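You operate a simulated robot arm through the tools that you are given. There is no shell and no other tool.

Carry out the task below with a simulated robot arm. There is one attempt and no reset: what you move stays moved.

Task
Press the pink napkin, then the cream one, each at its label's heat; switch the iron off.
Fine: the iron goes back on its stand; nothing is scorched.

It is judged by the outcome, as a careful person would: the job done as asked, and still so three seconds after it is handed in. It fails if anything else is knocked over, pushed out of place, dropped, spilled or broken. Flat cloth is picked up by pressing the open fingertips on it (5 to 10 N) and closing them slowly along it; thin cloth reads only 2 to 8 mm in the jaws.

Robot
A 7-joint arm with a two-finger gripper, fixed in place. Base frame: the origin is on the floor under the middle of its stand, x ahead of it, y to its left, z up. Units: m, degrees, N and s.
With the tool pointing down near the work surface it reaches from about 0.34 to 0.72 m from the base axis. Its first joint turns from -66.0 to 66.0 degrees. Payload 2.45 kg.
Tool frame: the origin (TCP) lies between the finger pads and is the grasp point; the fingertips stand 0.026 m ahead of it; z points along the fingers, y is the line along which they close. The gripper opens to 0.096 m; its body begins 0.069 m behind the TCP.
Orientation is that of the tool frame in the base frame, as a unit quaternion [w, x, y, z]. With the fingers straight down and closing along the base's y, the tool's x points along the base's -x, its y along +y and its z along -z.

Tools
- The arm moves only by the tool arm_command. Its argument "plan" is a list of rows, each a list of 3 entries, a list of its own where there are three numbers: the shift along the tool's x, y, z in units of 500 mm (1.0 is 500 mm), then the turn, a rotation vector about the tool's x, y, z in units of 45 degrees (1.0 is 45 degrees), then the gripper command, from -1 (fully open) to 1 (shut), values between in proportion. In form: [[[dx, dy, dz], [wx, wy, wz], fingers], ...]. A call has 1 to 20 rows; each row is the pose to reach, as a shift and turn from the pose commanded when the call began, along the tool's axes at that moment. A call with a number of a shift or a turn outside -1 to 1 is refused whole. Each row takes 0.2 s and may step no farther than 0.05 m and 8.6 degrees from the row before; otherwise, or with a gripper value out of range, the whole call is refused. Where a pose cannot be reached the arm comes as near as it can. A force on the tool above 40 N (or 10 N above the force at the start of the call, whichever is more), or a blocked arm, ends the call early, and 0.2 s more pass. Each finger travels about 0.05 m/s and halts on what it meets, pressing with about 42 N; the grip force reading is that of the motor and also rises with nothing between the fingers. The clock runs only during rows and for 0.2 s after the last one: add rows that repeat a pose to give the fingers time. It gives the time, the measured TCP pose, the force on the tool (base axes), the opening and the grip force at its end, in the units of the frame above (readings bear some noise), with the torque about the TCP (base axes, N m) and any sound that the robot's microphone picked up, and new pictures: "views" is both (left out), scene, wrist or none.
- Cameras (640 x 400 px; columns grow to the right, rows downward): "scene" is fixed at [0.1672, -0.402, 1.4225]; the picture's right is [0.74, -0.67, 0.00], its down [-0.43, -0.48, -0.76] and it looks along [0.51, 0.57, -0.65] (base axes); focal length 309 px, centre (320, 200). "wrist" rides on the gripper at [0.082, 0.003, -0.098] in the tool frame; the picture's right is [-0.04, 1.00, 0.00], its down [-0.73, -0.03, -0.68] and it looks along [-0.68, -0.03, 0.73] (tool axes); focal length 256 px, centre (320, 200). There is no depth. A picture from a camera that has moved, and an enlarged one, comes with that camera's place and axes in the base frame and with its lens. The place of the scene camera against the robot may be out by one fixed shift of up to 0.012 m in any direction.
- close_up(camera, box): a new picture of the part [left, top, right, bottom] of that camera's present view, enlarged. No time passes.
- close_job(): hands the job in; it is judged then, once.

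Places have to be worked out from the pictures, the camera data and where the tool is seen. Open the gripper and draw the arm clear of the work before you hand the job in, unless the task says otherwise.

The tools are called after "Request:" by a JSON object that holds its "op" and its "data". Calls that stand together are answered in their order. arm_command: Moves the arm, as the interface text tells. Its arguments: {"type":"object","properties":{"plan":{"type":"array"},"views":{"type":"string","enum":["both","scene","wrist","none"]}},"required":["plan"]} The other tools are called the same way: close_up (camera, box) takes an enlarged picture of a part of a camera's view; close_job () hands the job in.

At the start:

```text
time_s: 0.0
tcp_pos: [0.3536, 0.0126, 1.1235]
ee_rot: [0.0, 0.0, 1.0, -0.001]
contact_force: [0.0, -0.5, -0.6]
torque: [0.01, -0.03, 0.01]
grip_width: 0.096
finger_force: 0.1
```

scene: 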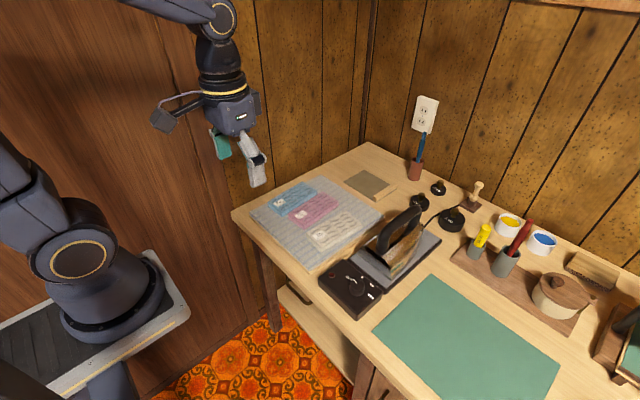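
wrist: 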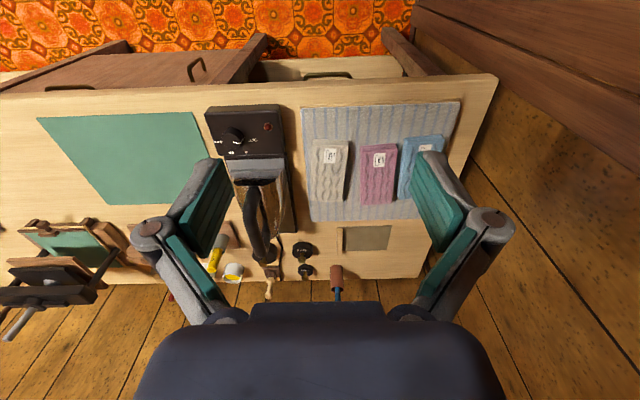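

The pictures show a bench with three napkins on an ironing mat, an iron on its stand, and a black control box with a dial. I'll enlarge these before moving anything.

Request:
{"op": "close_up", "data": {"camera": "scene", "box": [240, 160, 400, 260]}}

Request:
{"op": "close_up", "data": {"camera": "scene", "box": [310, 190, 470, 320]}}

Request:
{"op": "close_up", "data": {"camera": "wrist", "box": [290, 90, 470, 230]}}

Request:
{"op": "close_up", "data": {"camera": "wrist", "box": [190, 90, 320, 190]}}

```text
4.00 times, centred on (320, 210) of scene
camera zoom: at [0.1672, -0.402, 1.4225], right [0.74, -0.67, 0.0], down [-0.43, -0.48, -0.76], along [0.51, 0.57, -0.65], focal length 1237 px, centre (320, 160)
```

zoom: 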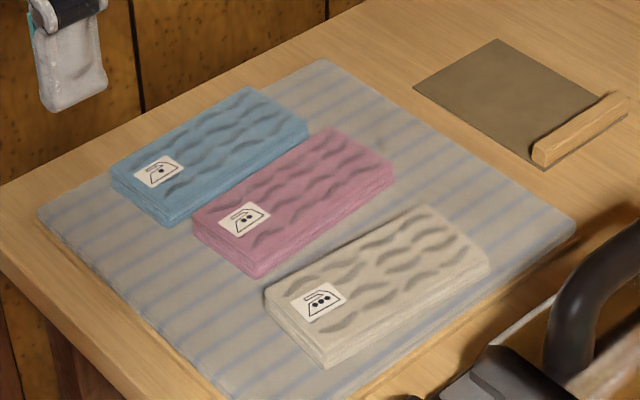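

```text
3.08 times, centred on (390, 255) of scene
camera zoom: at [0.1672, -0.402, 1.4225], right [0.74, -0.67, 0.0], down [-0.43, -0.48, -0.76], along [0.51, 0.57, -0.65], focal length 951 px, centre (105, 31)
```

zoom: 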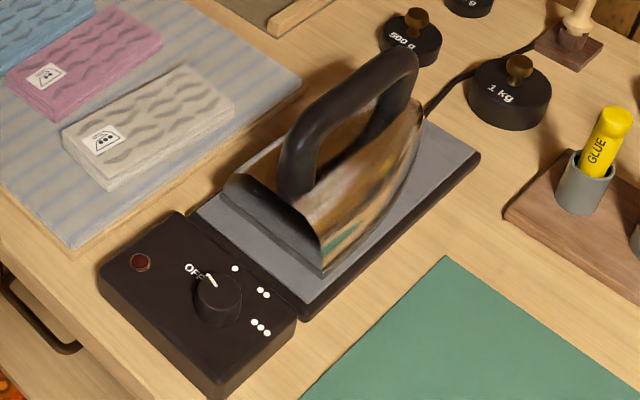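

```text
2.86 times, centred on (380, 160) of wrist
camera zoom: at [0.2725, 0.016, 1.2225], right [0.04, 1.0, 0.0], down [0.73, -0.03, 0.68], along [0.68, -0.03, -0.73], focal length 731 px, centre (149, 314)
```

zoom: 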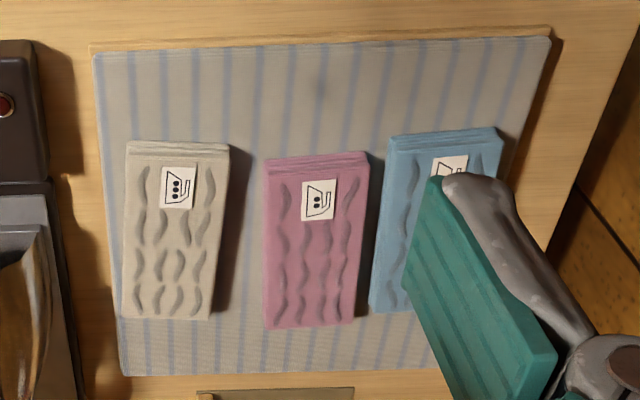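

```text
4.00 times, centred on (255, 140) of wrist
camera zoom: at [0.2725, 0.016, 1.2225], right [0.04, 1.0, 0.0], down [0.73, -0.03, 0.68], along [0.68, -0.03, -0.73], focal length 1024 px, centre (580, 440)
```

zoom: 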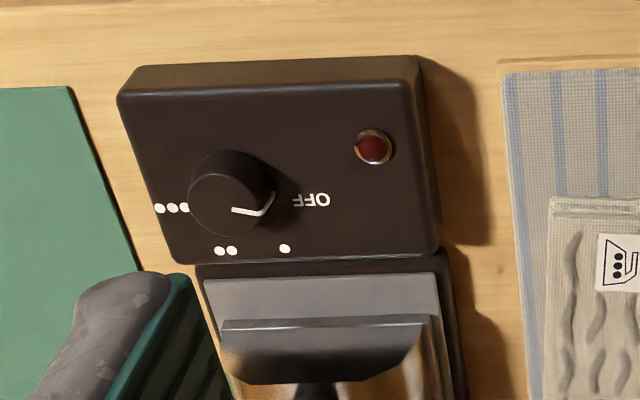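

The dial points at OFF. Label dots are blue 1, pink 2, cream 3, and the dial and iron are near y ≈ -0.14. I'll move the wrist camera over the dial and iron at a safe height to measure them better.

Request:
{"op": "arm_command", "data": {"plan": [[[-0.027, -0.065, 0.01], [0, 0, 0], -1], [[-0.053, -0.13, 0.02], [0, 0, 0], -1], [[-0.08, -0.195, 0.03], [0, 0, 0], -1], [[-0.107, -0.26, 0.04], [0, 0, 0], -1], [[-0.133, -0.325, 0.047], [0, 0, 0], -1], [[-0.133, -0.325, 0.047], [0, 0, 0], -1]]}}

```text
time_s: 1.4
tcp_pos: [0.4225, -0.1515, 1.1007]
ee_rot: [0.0, 0.0, 1.0, 0.0]
contact_force: [1.2, 0.0, 0.1]
torque: [0.02, 0.01, -0.01]
grip_width: 0.0961
finger_force: 0.1
camera wrist: at [0.3406, -0.1486, 1.1982], right [0.04, 1.0, 0.0], down [0.73, -0.03, 0.68], along [0.68, -0.03, -0.73], focal length 256 px, centre (320, 200)
```

scene: 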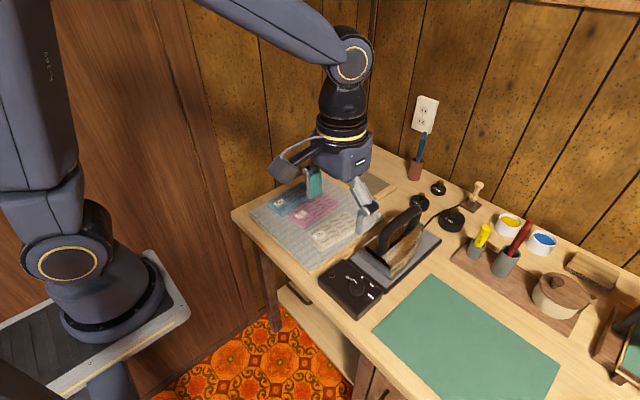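
wrist: 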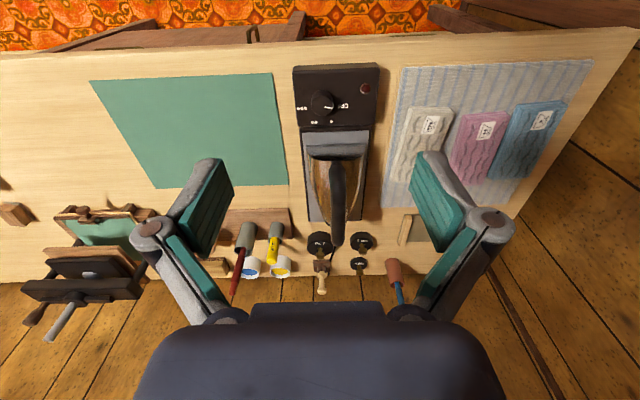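

Request:
{"op": "close_up", "data": {"camera": "wrist", "box": [280, 50, 400, 130]}}

Request:
{"op": "close_up", "data": {"camera": "wrist", "box": [280, 110, 400, 260]}}

Request:
{"op": "close_up", "data": {"camera": "wrist", "box": [380, 60, 600, 200]}}

```text
5.00 times, centred on (340, 90) of wrist
camera zoom: at [0.3406, -0.1486, 1.1982], right [0.04, 1.0, 0.0], down [0.73, -0.03, 0.68], along [0.68, -0.03, -0.73], focal length 1280 px, centre (220, 750)
```

zoom: 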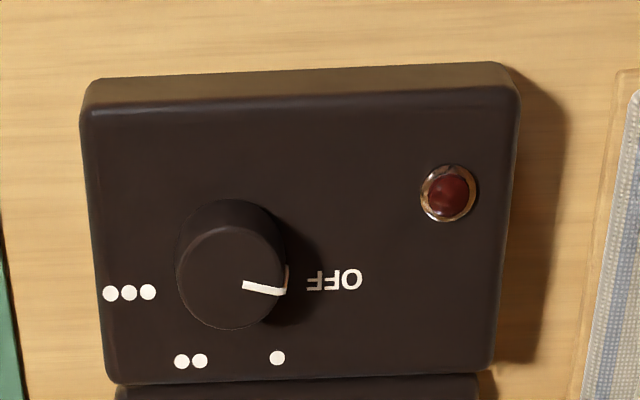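

```text
2.67 times, centred on (340, 185) of wrist
camera zoom: at [0.3406, -0.1486, 1.1982], right [0.04, 1.0, 0.0], down [0.73, -0.03, 0.68], along [0.68, -0.03, -0.73], focal length 683 px, centre (267, 240)
```

zoom: 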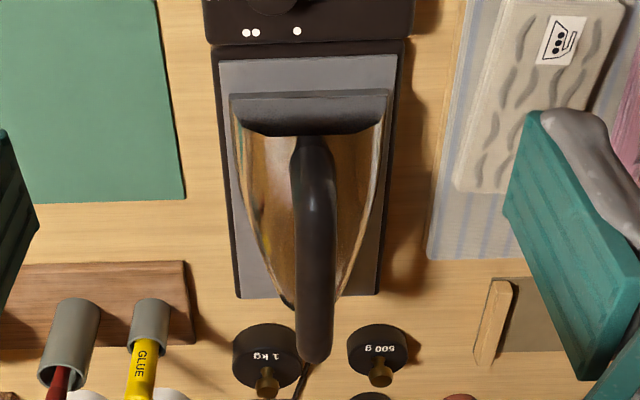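

```text
2.86 times, centred on (490, 130) of wrist
camera zoom: at [0.3406, -0.1486, 1.1982], right [0.04, 1.0, 0.0], down [0.73, -0.03, 0.68], along [0.68, -0.03, -0.73], focal length 731 px, centre (-166, 400)
```

zoom: 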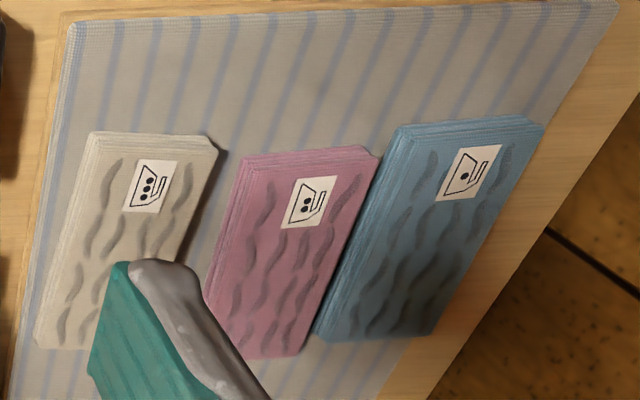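

Triangulating from the two wrist views puts the knob top at about (0.503, -0.151, 0.813), with a diameter of roughly 34 mm and the lamp at (0.484, -0.085). The dial marks are spaced about 50° apart, clockwise from OFF. Next I'll view the iron from its left side to measure the handle.

Request:
{"op": "arm_command", "data": {"plan": [[[-0.045, 0.0776, 0.023], [0, 0, 0.143], -1], [[-0.09, 0.155, 0.046], [0, 0, 0.286], -1], [[-0.135, 0.2327, 0.069], [0, 0, 0.429], -1], [[-0.18, 0.3103, 0.092], [0, 0, 0.571], -1], [[-0.225, 0.388, 0.115], [0, 0, 0.714], -1], [[-0.27, 0.4654, 0.138], [0, 0, 0.857], -1], [[-0.315, 0.543, 0.161], [0, 0, 1.0], -1], [[-0.315, 0.543, 0.161], [0, 0, 1.0], -1]], "views": "wrist"}}

Request:
{"op": "arm_command", "data": {"plan": [[[0, 0, 0], [0, 0, 0.17], -1], [[0, 0, 0], [0, 0, 0.34], -1], [[0, 0, 0], [0, 0, 0.51], -1], [[0, 0, 0], [0, 0, 0.68], -1], [[0, 0, 0], [0, 0, 0.85], -1], [[0, 0, 0], [0, 0, 1.0], -1], [[0, 0, 0], [0, 0, 1.0], -1]], "views": "both"}}

```text
time_s: 3.2
tcp_pos: [0.5789, 0.1237, 1.0209]
ee_rot: [0.0, 0.382, 0.924, 0.0]
contact_force: [-0.2, -0.3, 0.5]
torque: [0.0, 0.04, -0.02]
grip_width: 0.0958
finger_force: 0.1
camera wrist: at [0.5233, 0.184, 1.1183], right [0.74, 0.68, 0.0], down [0.5, -0.54, 0.68], along [0.46, -0.5, -0.73], focal length 256 px, centre (320, 200)
```

wrist: 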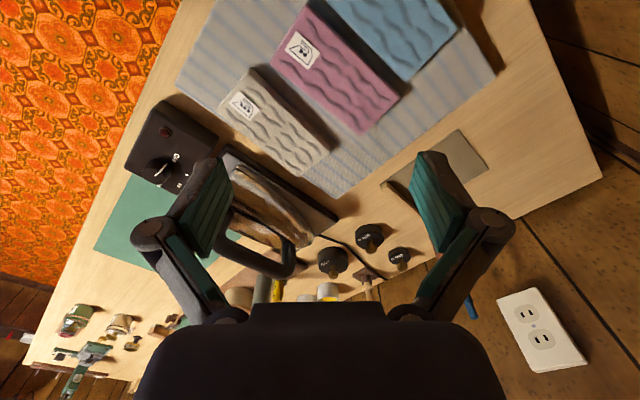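

```text
time_s: 4.8
tcp_pos: [0.5784, 0.1225, 1.0196]
ee_rot: [0.001, 0.707, 0.707, 0.0]
contact_force: [-0.4, -0.5, 0.2]
torque: [0.05, -0.01, 0.0]
grip_width: 0.0958
finger_force: 0.0
camera wrist: at [0.5818, 0.2036, 1.1183], right [1.0, -0.04, 0.0], down [-0.03, -0.73, 0.68], along [-0.03, -0.68, -0.73], focal length 256 px, centre (320, 200)
```

scene: 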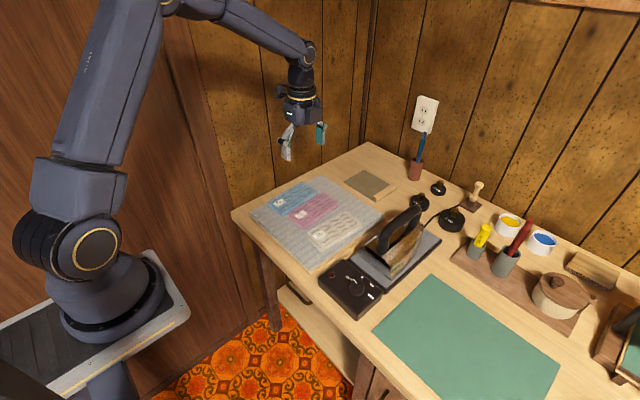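
wrist: 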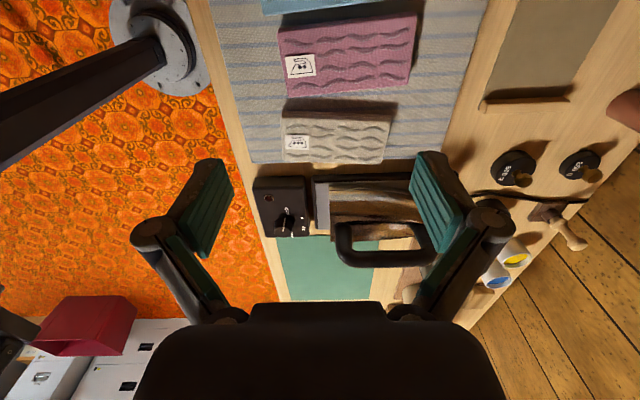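

From this side view I can see the iron and handle outline, so I'll enlarge them.

Request:
{"op": "close_up", "data": {"camera": "wrist", "box": [240, 160, 460, 280]}}

Request:
{"op": "close_up", "data": {"camera": "scene", "box": [360, 190, 450, 290]}}

Request:
{"op": "close_up", "data": {"camera": "wrist", "box": [230, 0, 510, 180]}}

```text
2.91 times, centred on (350, 220) of wrist
camera zoom: at [0.5818, 0.2036, 1.1183], right [1.0, -0.04, 0.0], down [-0.03, -0.73, 0.68], along [-0.03, -0.68, -0.73], focal length 745 px, centre (233, 142)
```

zoom: 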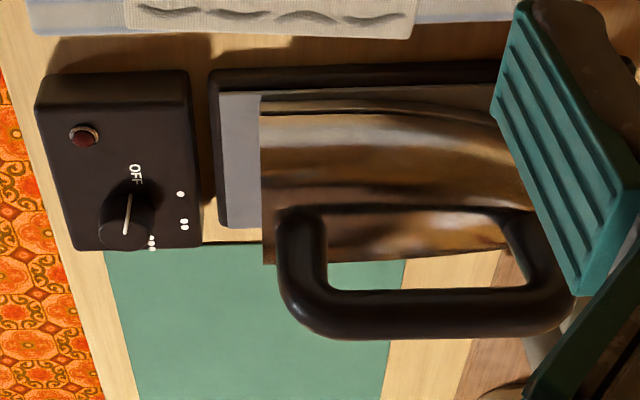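

```text
4.00 times, centred on (405, 240) of scene
camera zoom: at [0.1672, -0.402, 1.4225], right [0.74, -0.67, 0.0], down [-0.43, -0.48, -0.76], along [0.51, 0.57, -0.65], focal length 1237 px, centre (-20, 40)
```

zoom: 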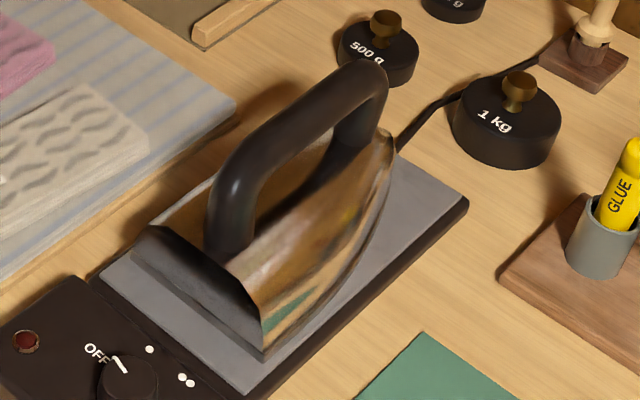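

```text
2.22 times, centred on (370, 90) of wrist
camera zoom: at [0.5818, 0.2036, 1.1183], right [1.0, -0.04, 0.0], down [-0.03, -0.73, 0.68], along [-0.03, -0.68, -0.73], focal length 569 px, centre (209, 444)
```

zoom: 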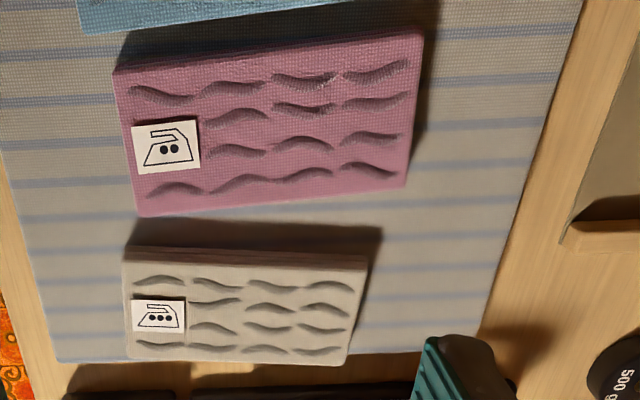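

The handle bar is level along x at y ≈ -0.132, z ≈ 0.894, spanning x ≈ 0.605 to 0.745, and the napkin tops are at z ≈ 0.81. Pink is centred near (0.608, 0.123) and cream near (0.595, 0.021). Next I'll go over the dial and turn the tool back to prepare for the twist.

Request:
{"op": "arm_command", "data": {"plan": [[[-0.0913, -0.0252, 0], [0, 0, -0.167], -1], [[-0.1827, -0.0503, 0], [0, 0, -0.333], -1], [[-0.274, -0.0755, 0], [0, 0, -0.5], -1], [[-0.3653, -0.1007, 0], [0, 0, -0.667], -0.6], [[-0.4567, -0.1258, 0], [0, 0, -0.833], -0.35], [[-0.548, -0.151, 0], [0, 0, -1.0], -0.25], [[-0.548, -0.151, 0], [0, 0, -1.0], -0.25]], "views": "none"}}

Request:
{"op": "arm_command", "data": {"plan": [[[0, 0, 0], [0, 0, -0.17], -0.25], [[0, 0, 0], [0, 0, -0.34], -0.25], [[0, 0, 0], [0, 0, -0.51], -0.25], [[0, 0, 0], [0, 0, -0.68], -0.25], [[0, 0, 0], [0, 0, -0.85], -0.25], [[0, 0, 0], [0, 0, -1.0], -0.25], [[0, 0, 0], [0, 0, -1.0], -0.25]], "views": "both"}}

```text
time_s: 6.4
tcp_pos: [0.5037, -0.1513, 1.0195]
ee_rot: [-0.001, 0.382, 0.924, 0.001]
contact_force: [0.7, 0.8, -0.3]
torque: [0.02, -0.01, 0.0]
grip_width: 0.06
finger_force: 0.1
```

```text
time_s: 8.0
tcp_pos: [0.5025, -0.1526, 1.0192]
ee_rot: [0.0, -0.002, 1.0, 0.0]
contact_force: [-0.7, -0.7, -0.7]
torque: [0.0, 0.01, -0.01]
grip_width: 0.0599
finger_force: 0.0
camera wrist: at [0.4215, -0.1491, 1.1183], right [0.04, 1.0, 0.0], down [0.73, -0.03, 0.68], along [0.68, -0.03, -0.73], focal length 256 px, centre (320, 200)
```

scene: 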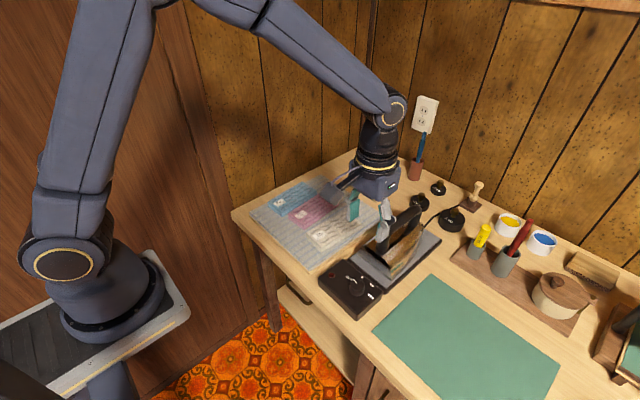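
wrist: 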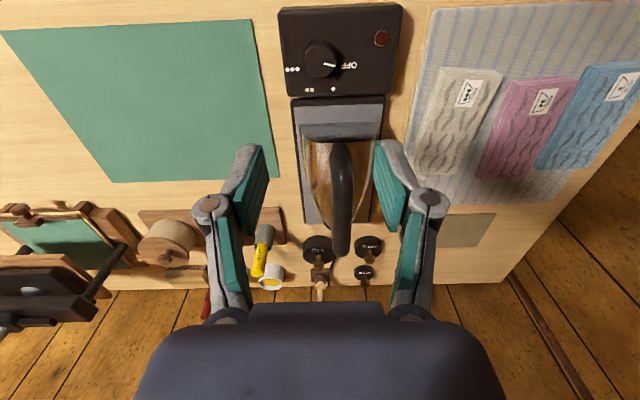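

The tool is now above the dial, so I'll enlarge it to refine the knob's centre and height.

Request:
{"op": "close_up", "data": {"camera": "wrist", "box": [270, 0, 410, 100]}}

Request:
{"op": "close_up", "data": {"camera": "wrist", "box": [230, 90, 430, 270]}}

```text
4.00 times, centred on (340, 50) of wrist
camera zoom: at [0.4215, -0.1491, 1.1183], right [0.04, 1.0, 0.0], down [0.73, -0.03, 0.68], along [0.68, -0.03, -0.73], focal length 1024 px, centre (240, 800)
```

zoom: 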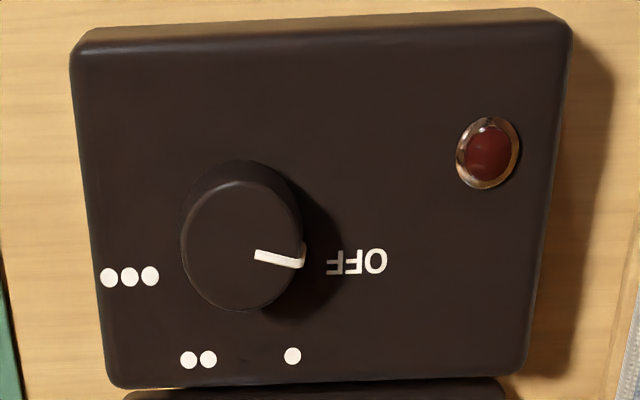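

```text
2.22 times, centred on (330, 180) of wrist
camera zoom: at [0.4215, -0.1491, 1.1183], right [0.04, 1.0, 0.0], down [0.73, -0.03, 0.68], along [0.68, -0.03, -0.73], focal length 569 px, centre (298, 244)
```

zoom: 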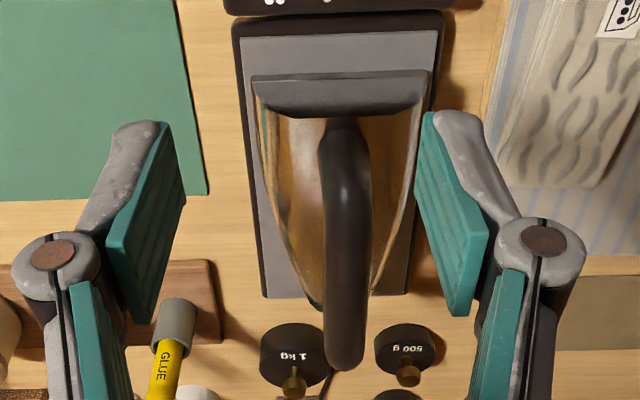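

The refined knob centre is (0.501, -0.152), with its top at z ≈ 0.816 and the box top at z ≈ 0.80. I'll pre-rotate counter-clockwise 45° and lower until the open fingers are around the knob.

Request:
{"op": "arm_command", "data": {"plan": [[[0.002, 0.001, 0.04], [0, 0, -0.17], -0.25], [[0.004, 0.001, 0.08], [0, 0, -0.34], -0.25], [[0.004, 0.001, 0.12], [0, 0, -0.51], -0.25], [[0.004, 0.001, 0.16], [0, 0, -0.68], -0.25], [[0.004, 0.001, 0.2], [0, 0, -0.85], -0.25], [[0.004, 0.001, 0.25], [0, 0, -1.0], -0.25], [[0.004, 0.001, 0.3], [0, 0, -1.0], -0.25], [[0.004, 0.001, 0.34], [0, 0, -1.0], -0.25], [[0.004, 0.001, 0.36], [0, 0, -1.0], -0.25], [[0.004, 0.001, 0.378], [0, 0, -1.0], -0.25], [[0.004, 0.001, 0.378], [0, 0, -1.0], -0.25]], "views": "both"}}

```text
time_s: 10.4
tcp_pos: [0.5007, -0.1517, 0.8302]
ee_rot: [-0.001, -0.383, 0.924, 0.0]
contact_force: [0.4, -0.2, -0.2]
torque: [-0.02, 0.01, 0.04]
grip_width: 0.06
finger_force: 0.1
camera wrist: at [0.4407, -0.2069, 0.9291], right [-0.68, 0.73, 0.0], down [0.54, 0.5, 0.68], along [0.5, 0.46, -0.73], focal length 256 px, centre (320, 200)
```

scene: 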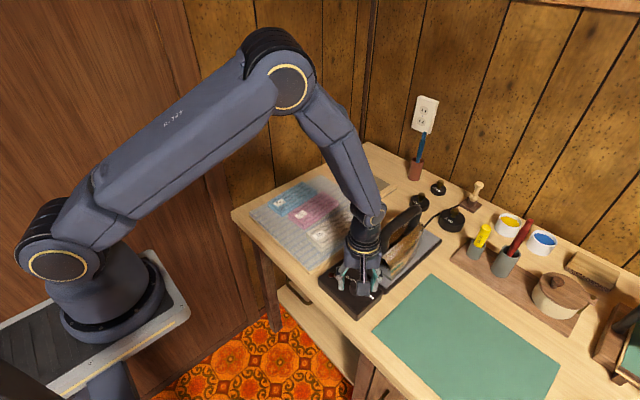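
wrist: 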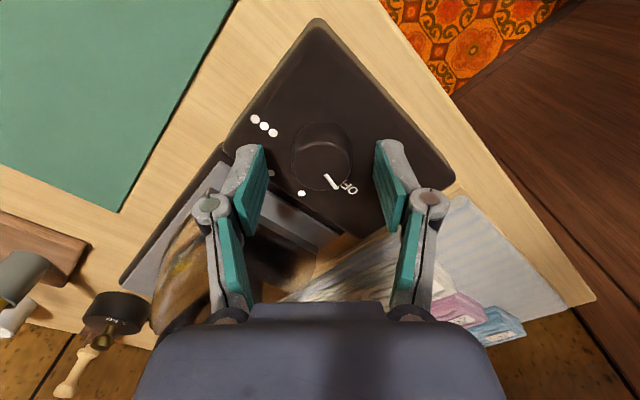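

The knob sits between the open fingertips. I'll close on it.

Request:
{"op": "arm_command", "data": {"plan": [[[0, 0, 0], [0, 0, 0], 0.1], [[0, 0, 0], [0, 0, 0], 0.3], [[0, 0, 0], [0, 0, 0], 0.6], [[0, 0, 0], [0, 0, 0], 0.6]], "views": "wrist"}}

```text
time_s: 11.4
tcp_pos: [0.4995, -0.1506, 0.8315]
ee_rot: [0.0, -0.383, 0.924, 0.002]
contact_force: [-3.8, 3.9, 3.2]
torque: [0.08, 0.19, -0.02]
grip_width: 0.0336
finger_force: 44.0
camera wrist: at [0.4404, -0.2065, 0.9293], right [-0.68, 0.73, 0.0], down [0.54, 0.5, 0.68], along [0.5, 0.46, -0.73], focal length 256 px, centre (320, 200)
```

wrist: 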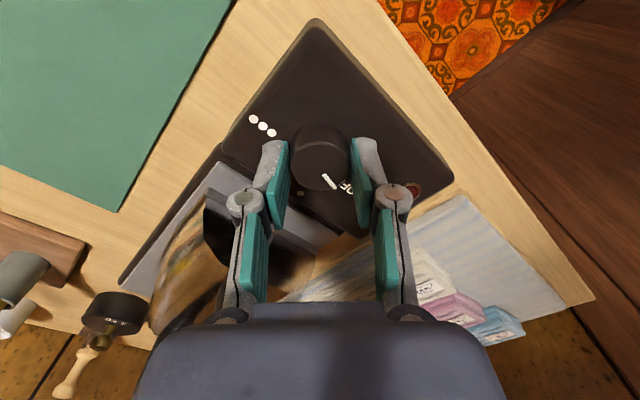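

The knob is gripped at 33.6 mm. I'll turn it clockwise by 45°.

Request:
{"op": "arm_command", "data": {"plan": [[[0, 0, 0], [0, 0, 0.167], 0.6], [[0, 0, 0], [0, 0, 0.333], 0.6], [[0, 0, 0], [0, 0, 0.5], 0.6], [[0, 0, 0], [0, 0, 0.667], 0.6], [[0, 0, 0], [0, 0, 0.833], 0.6], [[0, 0, 0], [0, 0, 1.0], 0.6], [[0, 0, 0], [0, 0, 1.0], 0.6]], "views": "wrist"}}

```text
time_s: 13.0
tcp_pos: [0.4994, -0.1515, 0.8313]
ee_rot: [0.0, 0.001, 1.0, 0.0]
contact_force: [2.4, 0.7, -23.4]
torque: [0.01, -0.28, 0.02]
grip_width: 0.0336
finger_force: 45.1
camera wrist: at [0.4189, -0.1484, 0.9293], right [0.04, 1.0, 0.0], down [0.73, -0.03, 0.68], along [0.68, -0.03, -0.73], focal length 256 px, centre (320, 200)
```

wrist: 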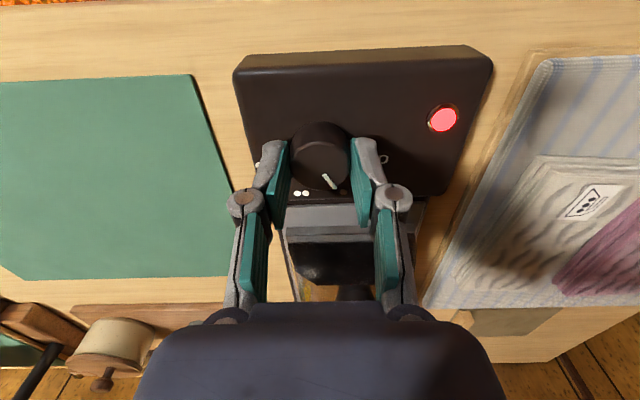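

The lamp has lit and the pointer is near one dot. I'll keep turning toward two dots, easing down slightly because of the downward pull on the tool.

Request:
{"op": "arm_command", "data": {"plan": [[[0, 0, 0.002], [0, 0, 0.167], 0.6], [[0, 0, 0.002], [0, 0, 0.333], 0.6], [[0, 0, 0.002], [0, 0, 0.5], 0.6], [[0, 0, 0.002], [0, 0, 0.667], 0.6], [[0, 0, 0.002], [0, 0, 0.833], 0.6], [[0, 0, 0.002], [0, 0, 1.0], 0.6], [[0, 0, 0.002], [0, 0, 1.0], 0.6]], "views": "wrist"}}

```text
time_s: 14.6
tcp_pos: [0.5008, -0.1521, 0.8323]
ee_rot: [0.001, 0.383, 0.924, 0.0]
contact_force: [-10.9, 0.0, 20.2]
torque: [0.12, 0.38, 0.01]
grip_width: 0.0336
finger_force: 45.1
camera wrist: at [0.4448, -0.0925, 0.9291], right [0.74, 0.68, 0.0], down [0.5, -0.54, 0.68], along [0.46, -0.5, -0.73], focal length 256 px, centre (320, 200)
```

wrist: 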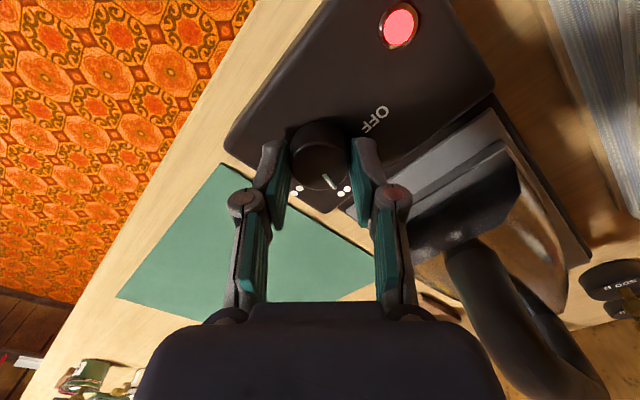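

The pointer is about 10° short of the two dots. I'll turn the last bit and then check.

Request:
{"op": "arm_command", "data": {"plan": [[[0, 0, -0.001], [0, 0, 0.11], 0.6], [[0, 0, -0.001], [0, 0, 0.222], 0.6], [[0, 0, -0.001], [0, 0, 0.222], 0.6]], "views": "wrist"}}

Request:
{"op": "close_up", "data": {"camera": "wrist", "box": [240, 80, 420, 220]}}

```text
time_s: 15.4
tcp_pos: [0.5004, -0.1537, 0.8308]
ee_rot: [-0.001, 0.462, 0.887, 0.0]
contact_force: [-13.5, -5.3, 10.0]
torque: [-0.92, -0.23, 0.03]
grip_width: 0.0336
finger_force: 45.3
camera wrist: at [0.456, -0.084, 0.9292], right [0.84, 0.54, 0.0], down [0.4, -0.62, 0.68], along [0.37, -0.57, -0.73], focal length 256 px, centre (320, 200)
```

wrist: 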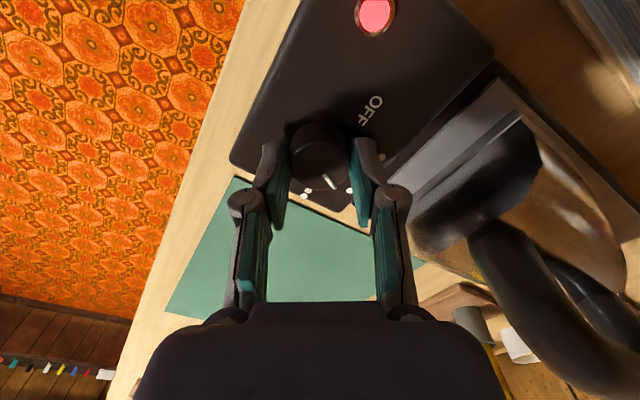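

```text
2.86 times, centred on (330, 150) of wrist
camera zoom: at [0.456, -0.084, 0.9292], right [0.84, 0.54, 0.0], down [0.4, -0.62, 0.68], along [0.37, -0.57, -0.73], focal length 731 px, centre (291, 343)
```

zoom: 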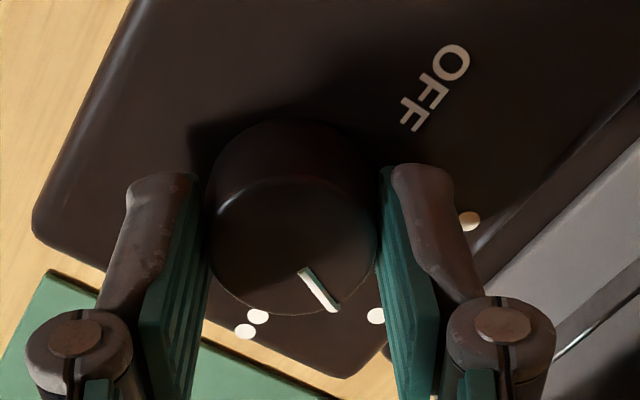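

The pointer direction works out to about -25°, which matches the two-dot mark. I'll release the knob and lift straight up.

Request:
{"op": "arm_command", "data": {"plan": [[[0, 0, 0], [0, 0, 0], 0.2], [[0, 0, 0], [0, 0, 0], -0.1], [[0, 0, 0], [0, 0, 0], -0.25], [[0, 0, -0.04], [0, 0, 0], -0.25], [[0, 0, -0.12], [0, 0, 0], -0.25], [[0, 0, -0.22], [0, 0, 0], -0.25], [[0, 0, -0.32], [0, 0, 0], -0.25], [[0, 0, -0.38], [0, 0, 0], -0.25]], "views": "wrist"}}

Request:
{"op": "arm_command", "data": {"plan": [[[0, 0, 0], [0, 0, -0.17], -0.5], [[0, 0, 0], [0, 0, -0.34], -0.7], [[0, 0, 0], [0, 0, -0.51], -1], [[0, 0, 0], [0, 0, -0.68], -1], [[0, 0, 0], [0, 0, -0.85], -1], [[0, 0, 0], [0, 0, -1.0], -1], [[0, 0, 0], [0, 0, -1.0], -1]], "views": "both"}}

```text
time_s: 17.2
tcp_pos: [0.5006, -0.1511, 1.0227]
ee_rot: [-0.001, 0.462, 0.887, 0.0]
contact_force: [-0.8, -0.1, 1.1]
torque: [-0.01, -0.05, 0.0]
grip_width: 0.0599
finger_force: 0.1
camera wrist: at [0.4562, -0.0826, 1.1208], right [0.84, 0.54, 0.0], down [0.4, -0.62, 0.68], along [0.37, -0.57, -0.73], focal length 256 px, centre (320, 200)
```

wrist: 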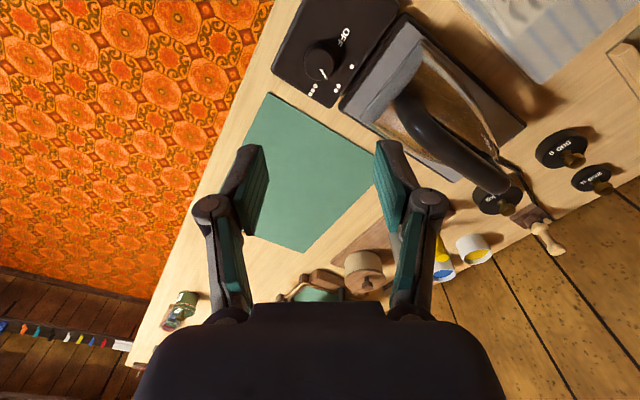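

```text
time_s: 18.8
tcp_pos: [0.5011, -0.1522, 1.021]
ee_rot: [0.0, 0.085, 0.996, -0.001]
contact_force: [0.4, 0.3, -1.0]
torque: [0.0, 0.04, 0.0]
grip_width: 0.0961
finger_force: 0.1
camera wrist: at [0.4206, -0.1345, 1.1195], right [0.21, 0.98, 0.0], down [0.72, -0.15, 0.68], along [0.66, -0.14, -0.73], focal length 256 px, centre (320, 200)
```

scene: 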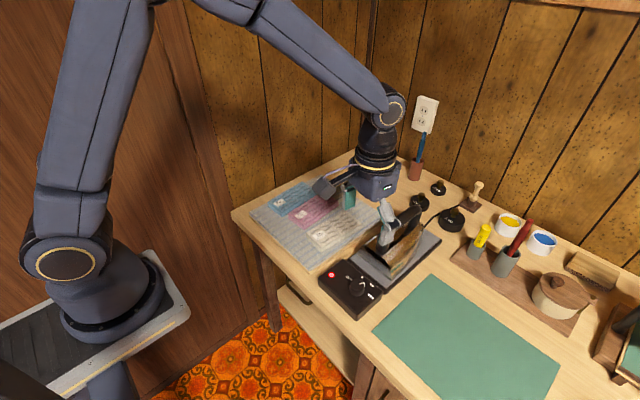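
wrist: 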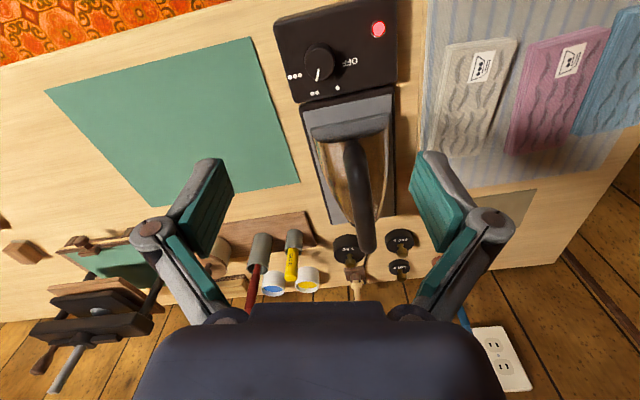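

Request:
{"op": "close_up", "data": {"camera": "wrist", "box": [270, 0, 410, 100]}}

Request:
{"op": "close_up", "data": {"camera": "wrist", "box": [290, 80, 450, 260]}}

```text
4.00 times, centred on (340, 50) of wrist
camera zoom: at [0.4206, -0.1345, 1.1195], right [0.21, 0.98, 0.0], down [0.72, -0.15, 0.68], along [0.66, -0.14, -0.73], focal length 1024 px, centre (240, 800)
```

zoom: 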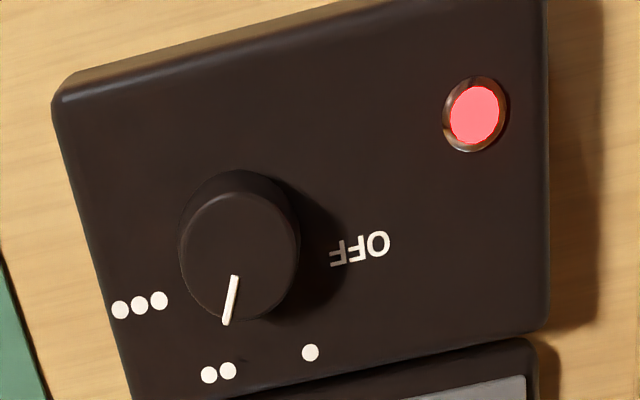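

```text
2.22 times, centred on (370, 170) of wrist
camera zoom: at [0.4206, -0.1345, 1.1195], right [0.21, 0.98, 0.0], down [0.72, -0.15, 0.68], along [0.66, -0.14, -0.73], focal length 569 px, centre (209, 267)
```

zoom: 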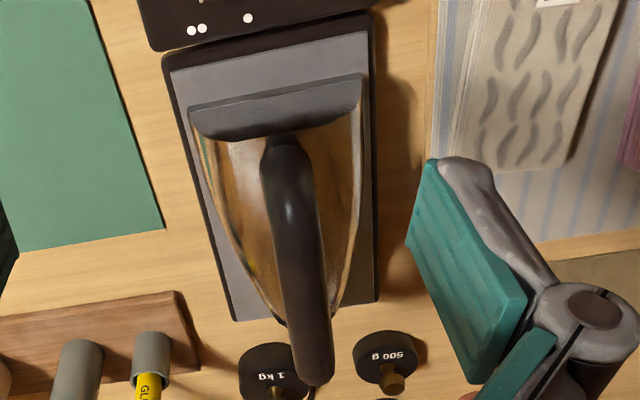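

The pointer is exactly on two dots and the lamp is lit, which probably means it is heating. I'll move over the iron's handle meanwhile and watch the lamp.

Request:
{"op": "arm_command", "data": {"plan": [[[-0.066, 0.0195, 0.008], [0, 0, -0.045], -1], [[-0.132, 0.039, 0.016], [0, 0, -0.09], -1], [[-0.198, 0.0585, 0.025], [0, 0, -0.13], -1], [[-0.264, 0.078, 0.034], [0, 0, -0.175], -1], [[-0.33, 0.0973, 0.042], [0, 0, -0.2167], -1], [[-0.33, 0.0973, 0.042], [0, 0, -0.2167], -1]], "views": "both"}}

```text
time_s: 20.2
tcp_pos: [0.6705, -0.1334, 0.999]
ee_rot: [0.0, 0.002, 1.0, 0.0]
contact_force: [-0.2, -0.1, -0.7]
torque: [0.0, 0.01, -0.02]
grip_width: 0.0961
finger_force: 0.1
camera wrist: at [0.5891, -0.1296, 1.0974], right [0.04, 1.0, 0.0], down [0.73, -0.03, 0.68], along [0.68, -0.03, -0.73], focal length 256 px, centre (320, 200)
```

scene: 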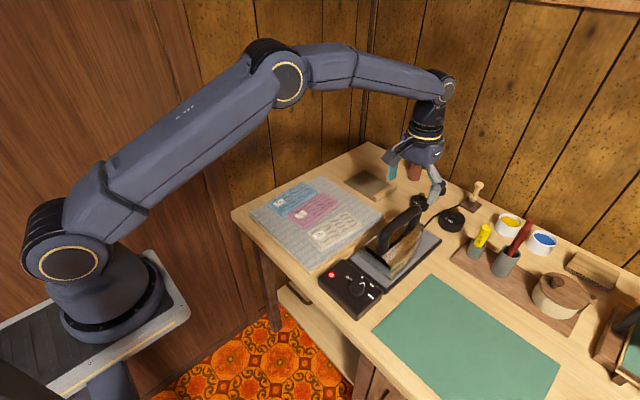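
wrist: 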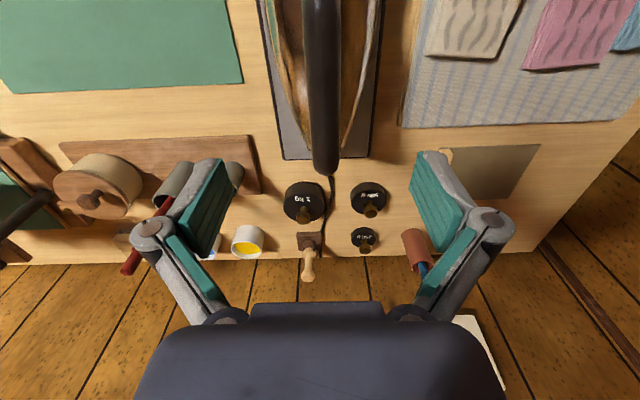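

The handle plane is at y ≈ -0.1305 and the lamp is still lit. I'll lower the open fingers around the handle bar without gripping yet.

Request:
{"op": "arm_command", "data": {"plan": [[[-0.003, 0.006, 0.06], [0, 0, 0], -1], [[-0.003, 0.006, 0.12], [0, 0, 0], -1], [[-0.003, 0.006, 0.17], [0, 0, 0], -1], [[-0.003, 0.006, 0.205], [0, 0, 0], -1], [[-0.003, 0.006, 0.205], [0, 0, 0], -1]], "views": "both"}}

Request:
{"op": "close_up", "data": {"camera": "scene", "box": [310, 180, 470, 320]}}

```text
time_s: 21.4
tcp_pos: [0.6729, -0.13, 0.8968]
ee_rot: [0.0, 0.002, 1.0, 0.0]
contact_force: [-0.1, 0.7, 0.5]
torque: [-0.02, -0.01, -0.01]
grip_width: 0.0962
finger_force: 0.1
camera wrist: at [0.5919, -0.1264, 0.9955], right [0.04, 1.0, 0.0], down [0.73, -0.03, 0.68], along [0.68, -0.03, -0.73], focal length 256 px, centre (320, 200)
```

scene: 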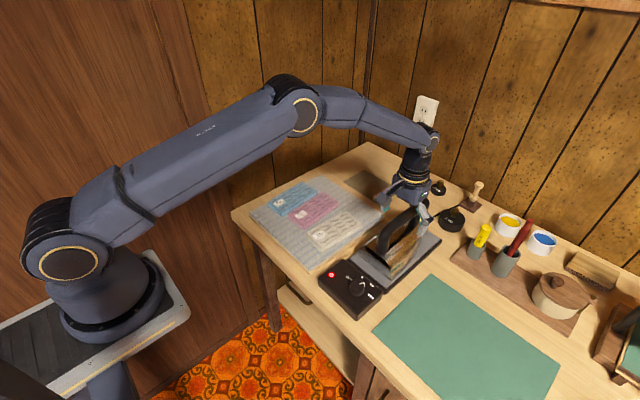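
wrist: 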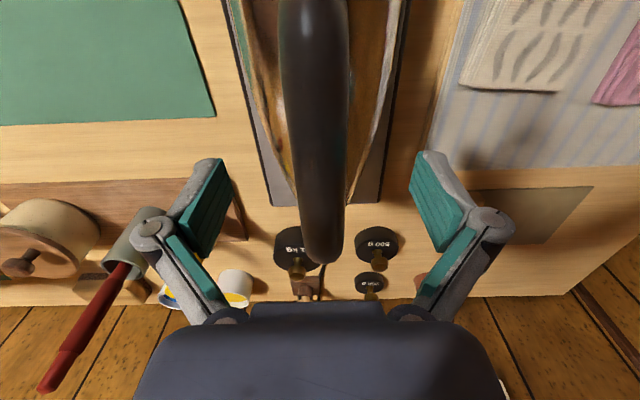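

```text
2.86 times, centred on (390, 250) of scene
camera zoom: at [0.1672, -0.402, 1.4225], right [0.74, -0.67, 0.0], down [-0.43, -0.48, -0.76], along [0.51, 0.57, -0.65], focal length 883 px, centre (120, 57)
```

zoom: 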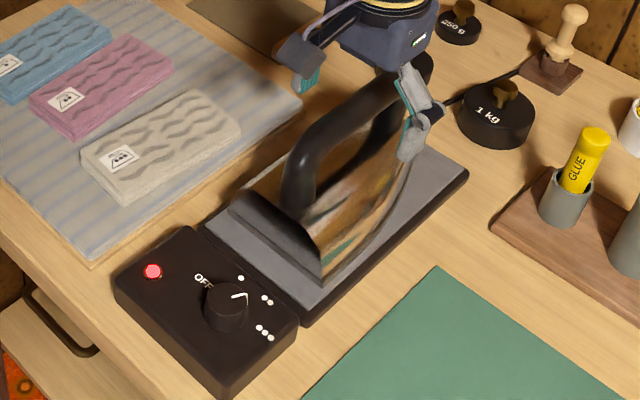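

The fingers straddle the handle. I'll wait here and keep checking the lamp.

Request:
{"op": "arm_command", "data": {"plan": [[[0, 0, 0], [0, 0, 0], -1], [[0, 0, 0], [0, 0, 0], -1], [[0, 0, 0], [0, 0, 0], -1], [[0, 0, 0], [0, 0, 0], -1], [[0, 0, 0], [0, 0, 0], -1], [[0, 0, 0], [0, 0, 0], -1], [[0, 0, 0], [0, 0, 0], -1], [[0, 0, 0], [0, 0, 0], -1], [[0, 0, 0], [0, 0, 0], -1], [[0, 0, 0], [0, 0, 0], -1], [[0, 0, 0], [0, 0, 0], -1], [[0, 0, 0], [0, 0, 0], -1], [[0, 0, 0], [0, 0, 0], -1], [[0, 0, 0], [0, 0, 0], -1], [[0, 0, 0], [0, 0, 0], -1], [[0, 0, 0], [0, 0, 0], -1], [[0, 0, 0], [0, 0, 0], -1], [[0, 0, 0], [0, 0, 0], -1], [[0, 0, 0], [0, 0, 0], -1], [[0, 0, 0], [0, 0, 0], -1]], "views": "scene"}}

Request:
{"op": "close_up", "data": {"camera": "scene", "box": [310, 250, 400, 320]}}

```text
time_s: 25.6
tcp_pos: [0.6726, -0.1288, 0.8993]
ee_rot: [0.0, 0.002, 1.0, 0.0]
contact_force: [0.3, 0.2, -0.2]
torque: [0.01, 0.03, 0.02]
grip_width: 0.0961
finger_force: 0.0
```

scene: 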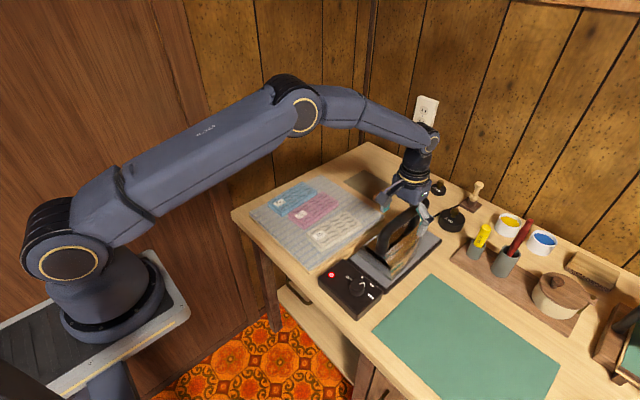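

```text
5.71 times, centred on (355, 285) of scene
camera zoom: at [0.1672, -0.402, 1.4225], right [0.74, -0.67, 0.0], down [-0.43, -0.48, -0.76], along [0.51, 0.57, -0.65], focal length 1767 px, centre (120, -286)
```

zoom: 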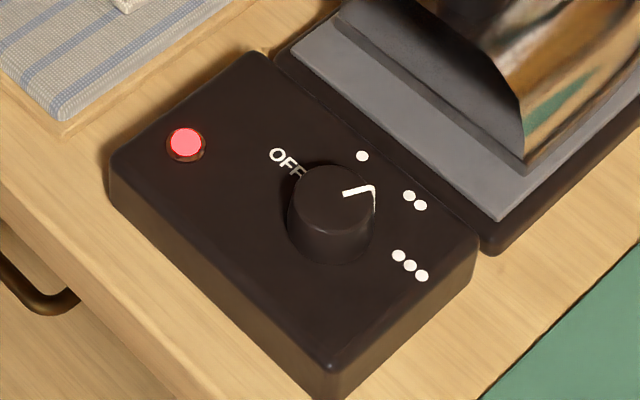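

The lamp is still lit and the knob is on two dots. I'll wait longer.

Request:
{"op": "arm_command", "data": {"plan": [[[0, 0, 0], [0, 0, 0], -1], [[0, 0, 0], [0, 0, 0], -1], [[0, 0, 0], [0, 0, 0], -1], [[0, 0, 0], [0, 0, 0], -1], [[0, 0, 0], [0, 0, 0], -1], [[0, 0, 0], [0, 0, 0], -1], [[0, 0, 0], [0, 0, 0], -1], [[0, 0, 0], [0, 0, 0], -1], [[0, 0, 0], [0, 0, 0], -1], [[0, 0, 0], [0, 0, 0], -1], [[0, 0, 0], [0, 0, 0], -1], [[0, 0, 0], [0, 0, 0], -1], [[0, 0, 0], [0, 0, 0], -1], [[0, 0, 0], [0, 0, 0], -1], [[0, 0, 0], [0, 0, 0], -1], [[0, 0, 0], [0, 0, 0], -1], [[0, 0, 0], [0, 0, 0], -1], [[0, 0, 0], [0, 0, 0], -1], [[0, 0, 0], [0, 0, 0], -1], [[0, 0, 0], [0, 0, 0], -1]], "views": "scene"}}

Request:
{"op": "close_up", "data": {"camera": "scene", "box": [310, 250, 400, 320]}}

```text
time_s: 29.8
tcp_pos: [0.6725, -0.1305, 0.8973]
ee_rot: [-0.001, 0.002, 1.0, 0.0]
contact_force: [-0.9, -0.4, 0.2]
torque: [0.0, 0.01, -0.01]
grip_width: 0.0957
finger_force: 0.1
```

scene: 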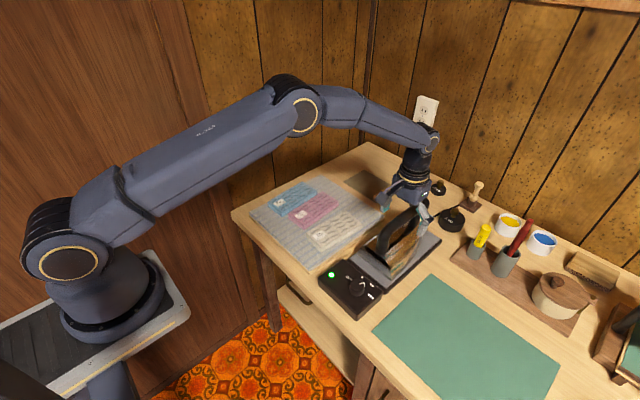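

```text
5.71 times, centred on (355, 285) of scene
camera zoom: at [0.1672, -0.402, 1.4225], right [0.74, -0.67, 0.0], down [-0.43, -0.48, -0.76], along [0.51, 0.57, -0.65], focal length 1767 px, centre (120, -286)
```

zoom: 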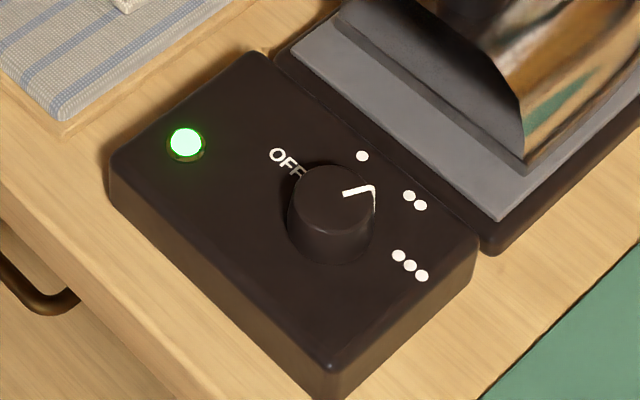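

The lamp is green, so the iron is at two-dot heat. I'll grip the handle.

Request:
{"op": "arm_command", "data": {"plan": [[[0, 0, 0.006], [0, 0, 0], -0.6], [[0, 0, 0.006], [0, 0, 0], -0.2], [[0, 0, 0.006], [0, 0, 0], 0.2], [[0, 0, 0.006], [0, 0, 0], 0.6], [[0, 0, 0.006], [0, 0, 0], 0.9], [[0, 0, 0.006], [0, 0, 0], 0.9], [[0, 0, 0.006], [0, 0, 0], 0.9]], "views": "both"}}

```text
time_s: 31.4
tcp_pos: [0.6736, -0.1314, 0.8948]
ee_rot: [0.0, 0.002, 1.0, 0.0]
contact_force: [-0.2, 0.3, -1.0]
torque: [0.01, 0.02, 0.12]
grip_width: 0.0252
finger_force: 42.2
camera wrist: at [0.5922, -0.1262, 0.9927], right [0.04, 1.0, 0.0], down [0.73, -0.03, 0.68], along [0.68, -0.03, -0.73], focal length 256 px, centre (320, 200)
```

scene: 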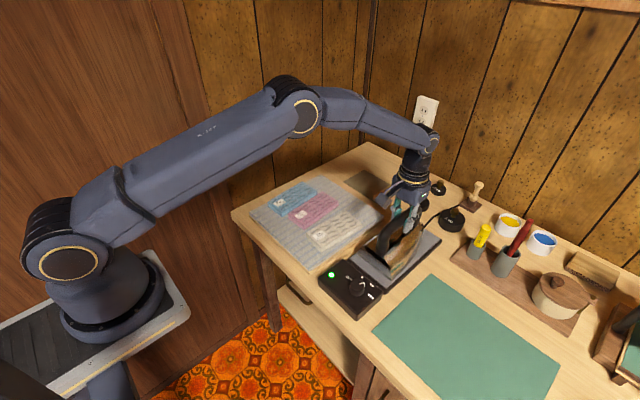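
wrist: 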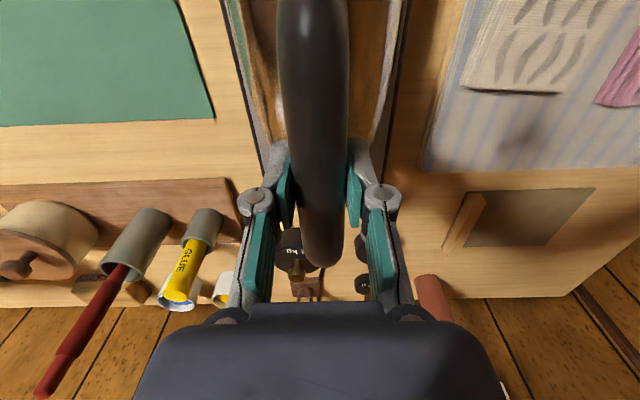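

The grip is firm at 25.2 mm. I'll do a small test lift to read the weight and balance.

Request:
{"op": "arm_command", "data": {"plan": [[[0, 0, -0.01], [0, 0, 0], 0.9], [[0, 0, -0.02], [0, 0, 0], 0.9], [[0, 0, -0.04], [0, 0, 0], 0.9], [[0, 0, -0.06], [0, 0, 0], 0.9], [[0, 0, -0.06], [0, 0, 0], 0.9]], "views": "both"}}

Request:
{"op": "close_up", "data": {"camera": "scene", "box": [340, 170, 480, 300]}}

```text
time_s: 32.6
tcp_pos: [0.6718, -0.1285, 0.9242]
ee_rot: [-0.001, 0.002, 1.0, 0.001]
contact_force: [0.5, 0.0, -10.9]
torque: [0.0, 0.0, -0.03]
grip_width: 0.0252
finger_force: 42.2
camera wrist: at [0.5918, -0.1249, 1.0229], right [0.04, 1.0, 0.0], down [0.73, -0.03, 0.68], along [0.68, -0.03, -0.73], focal length 256 px, centre (320, 200)
```

scene: 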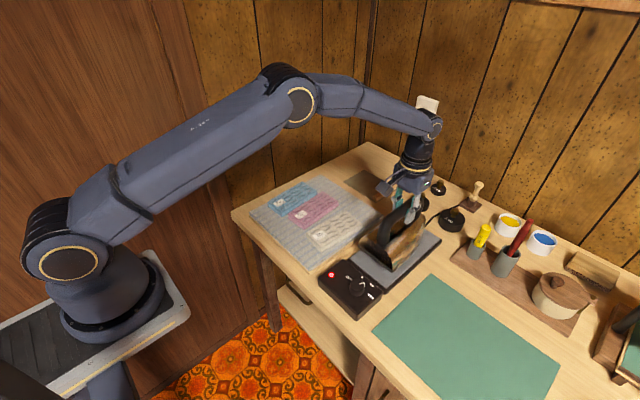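
wrist: 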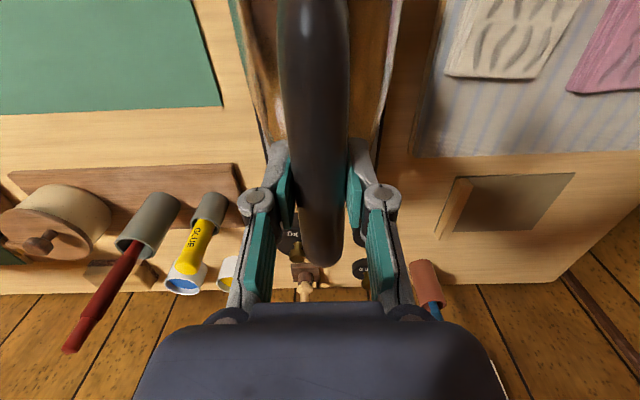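

```text
3.08 times, centred on (410, 235) of scene
camera zoom: at [0.1674, -0.4021, 1.4225], right [0.74, -0.67, 0.0], down [-0.43, -0.48, -0.76], along [0.51, 0.57, -0.65], focal length 951 px, centre (43, 92)
```

zoom: 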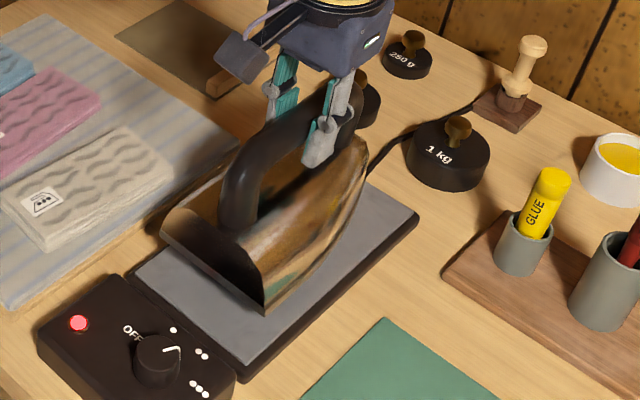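

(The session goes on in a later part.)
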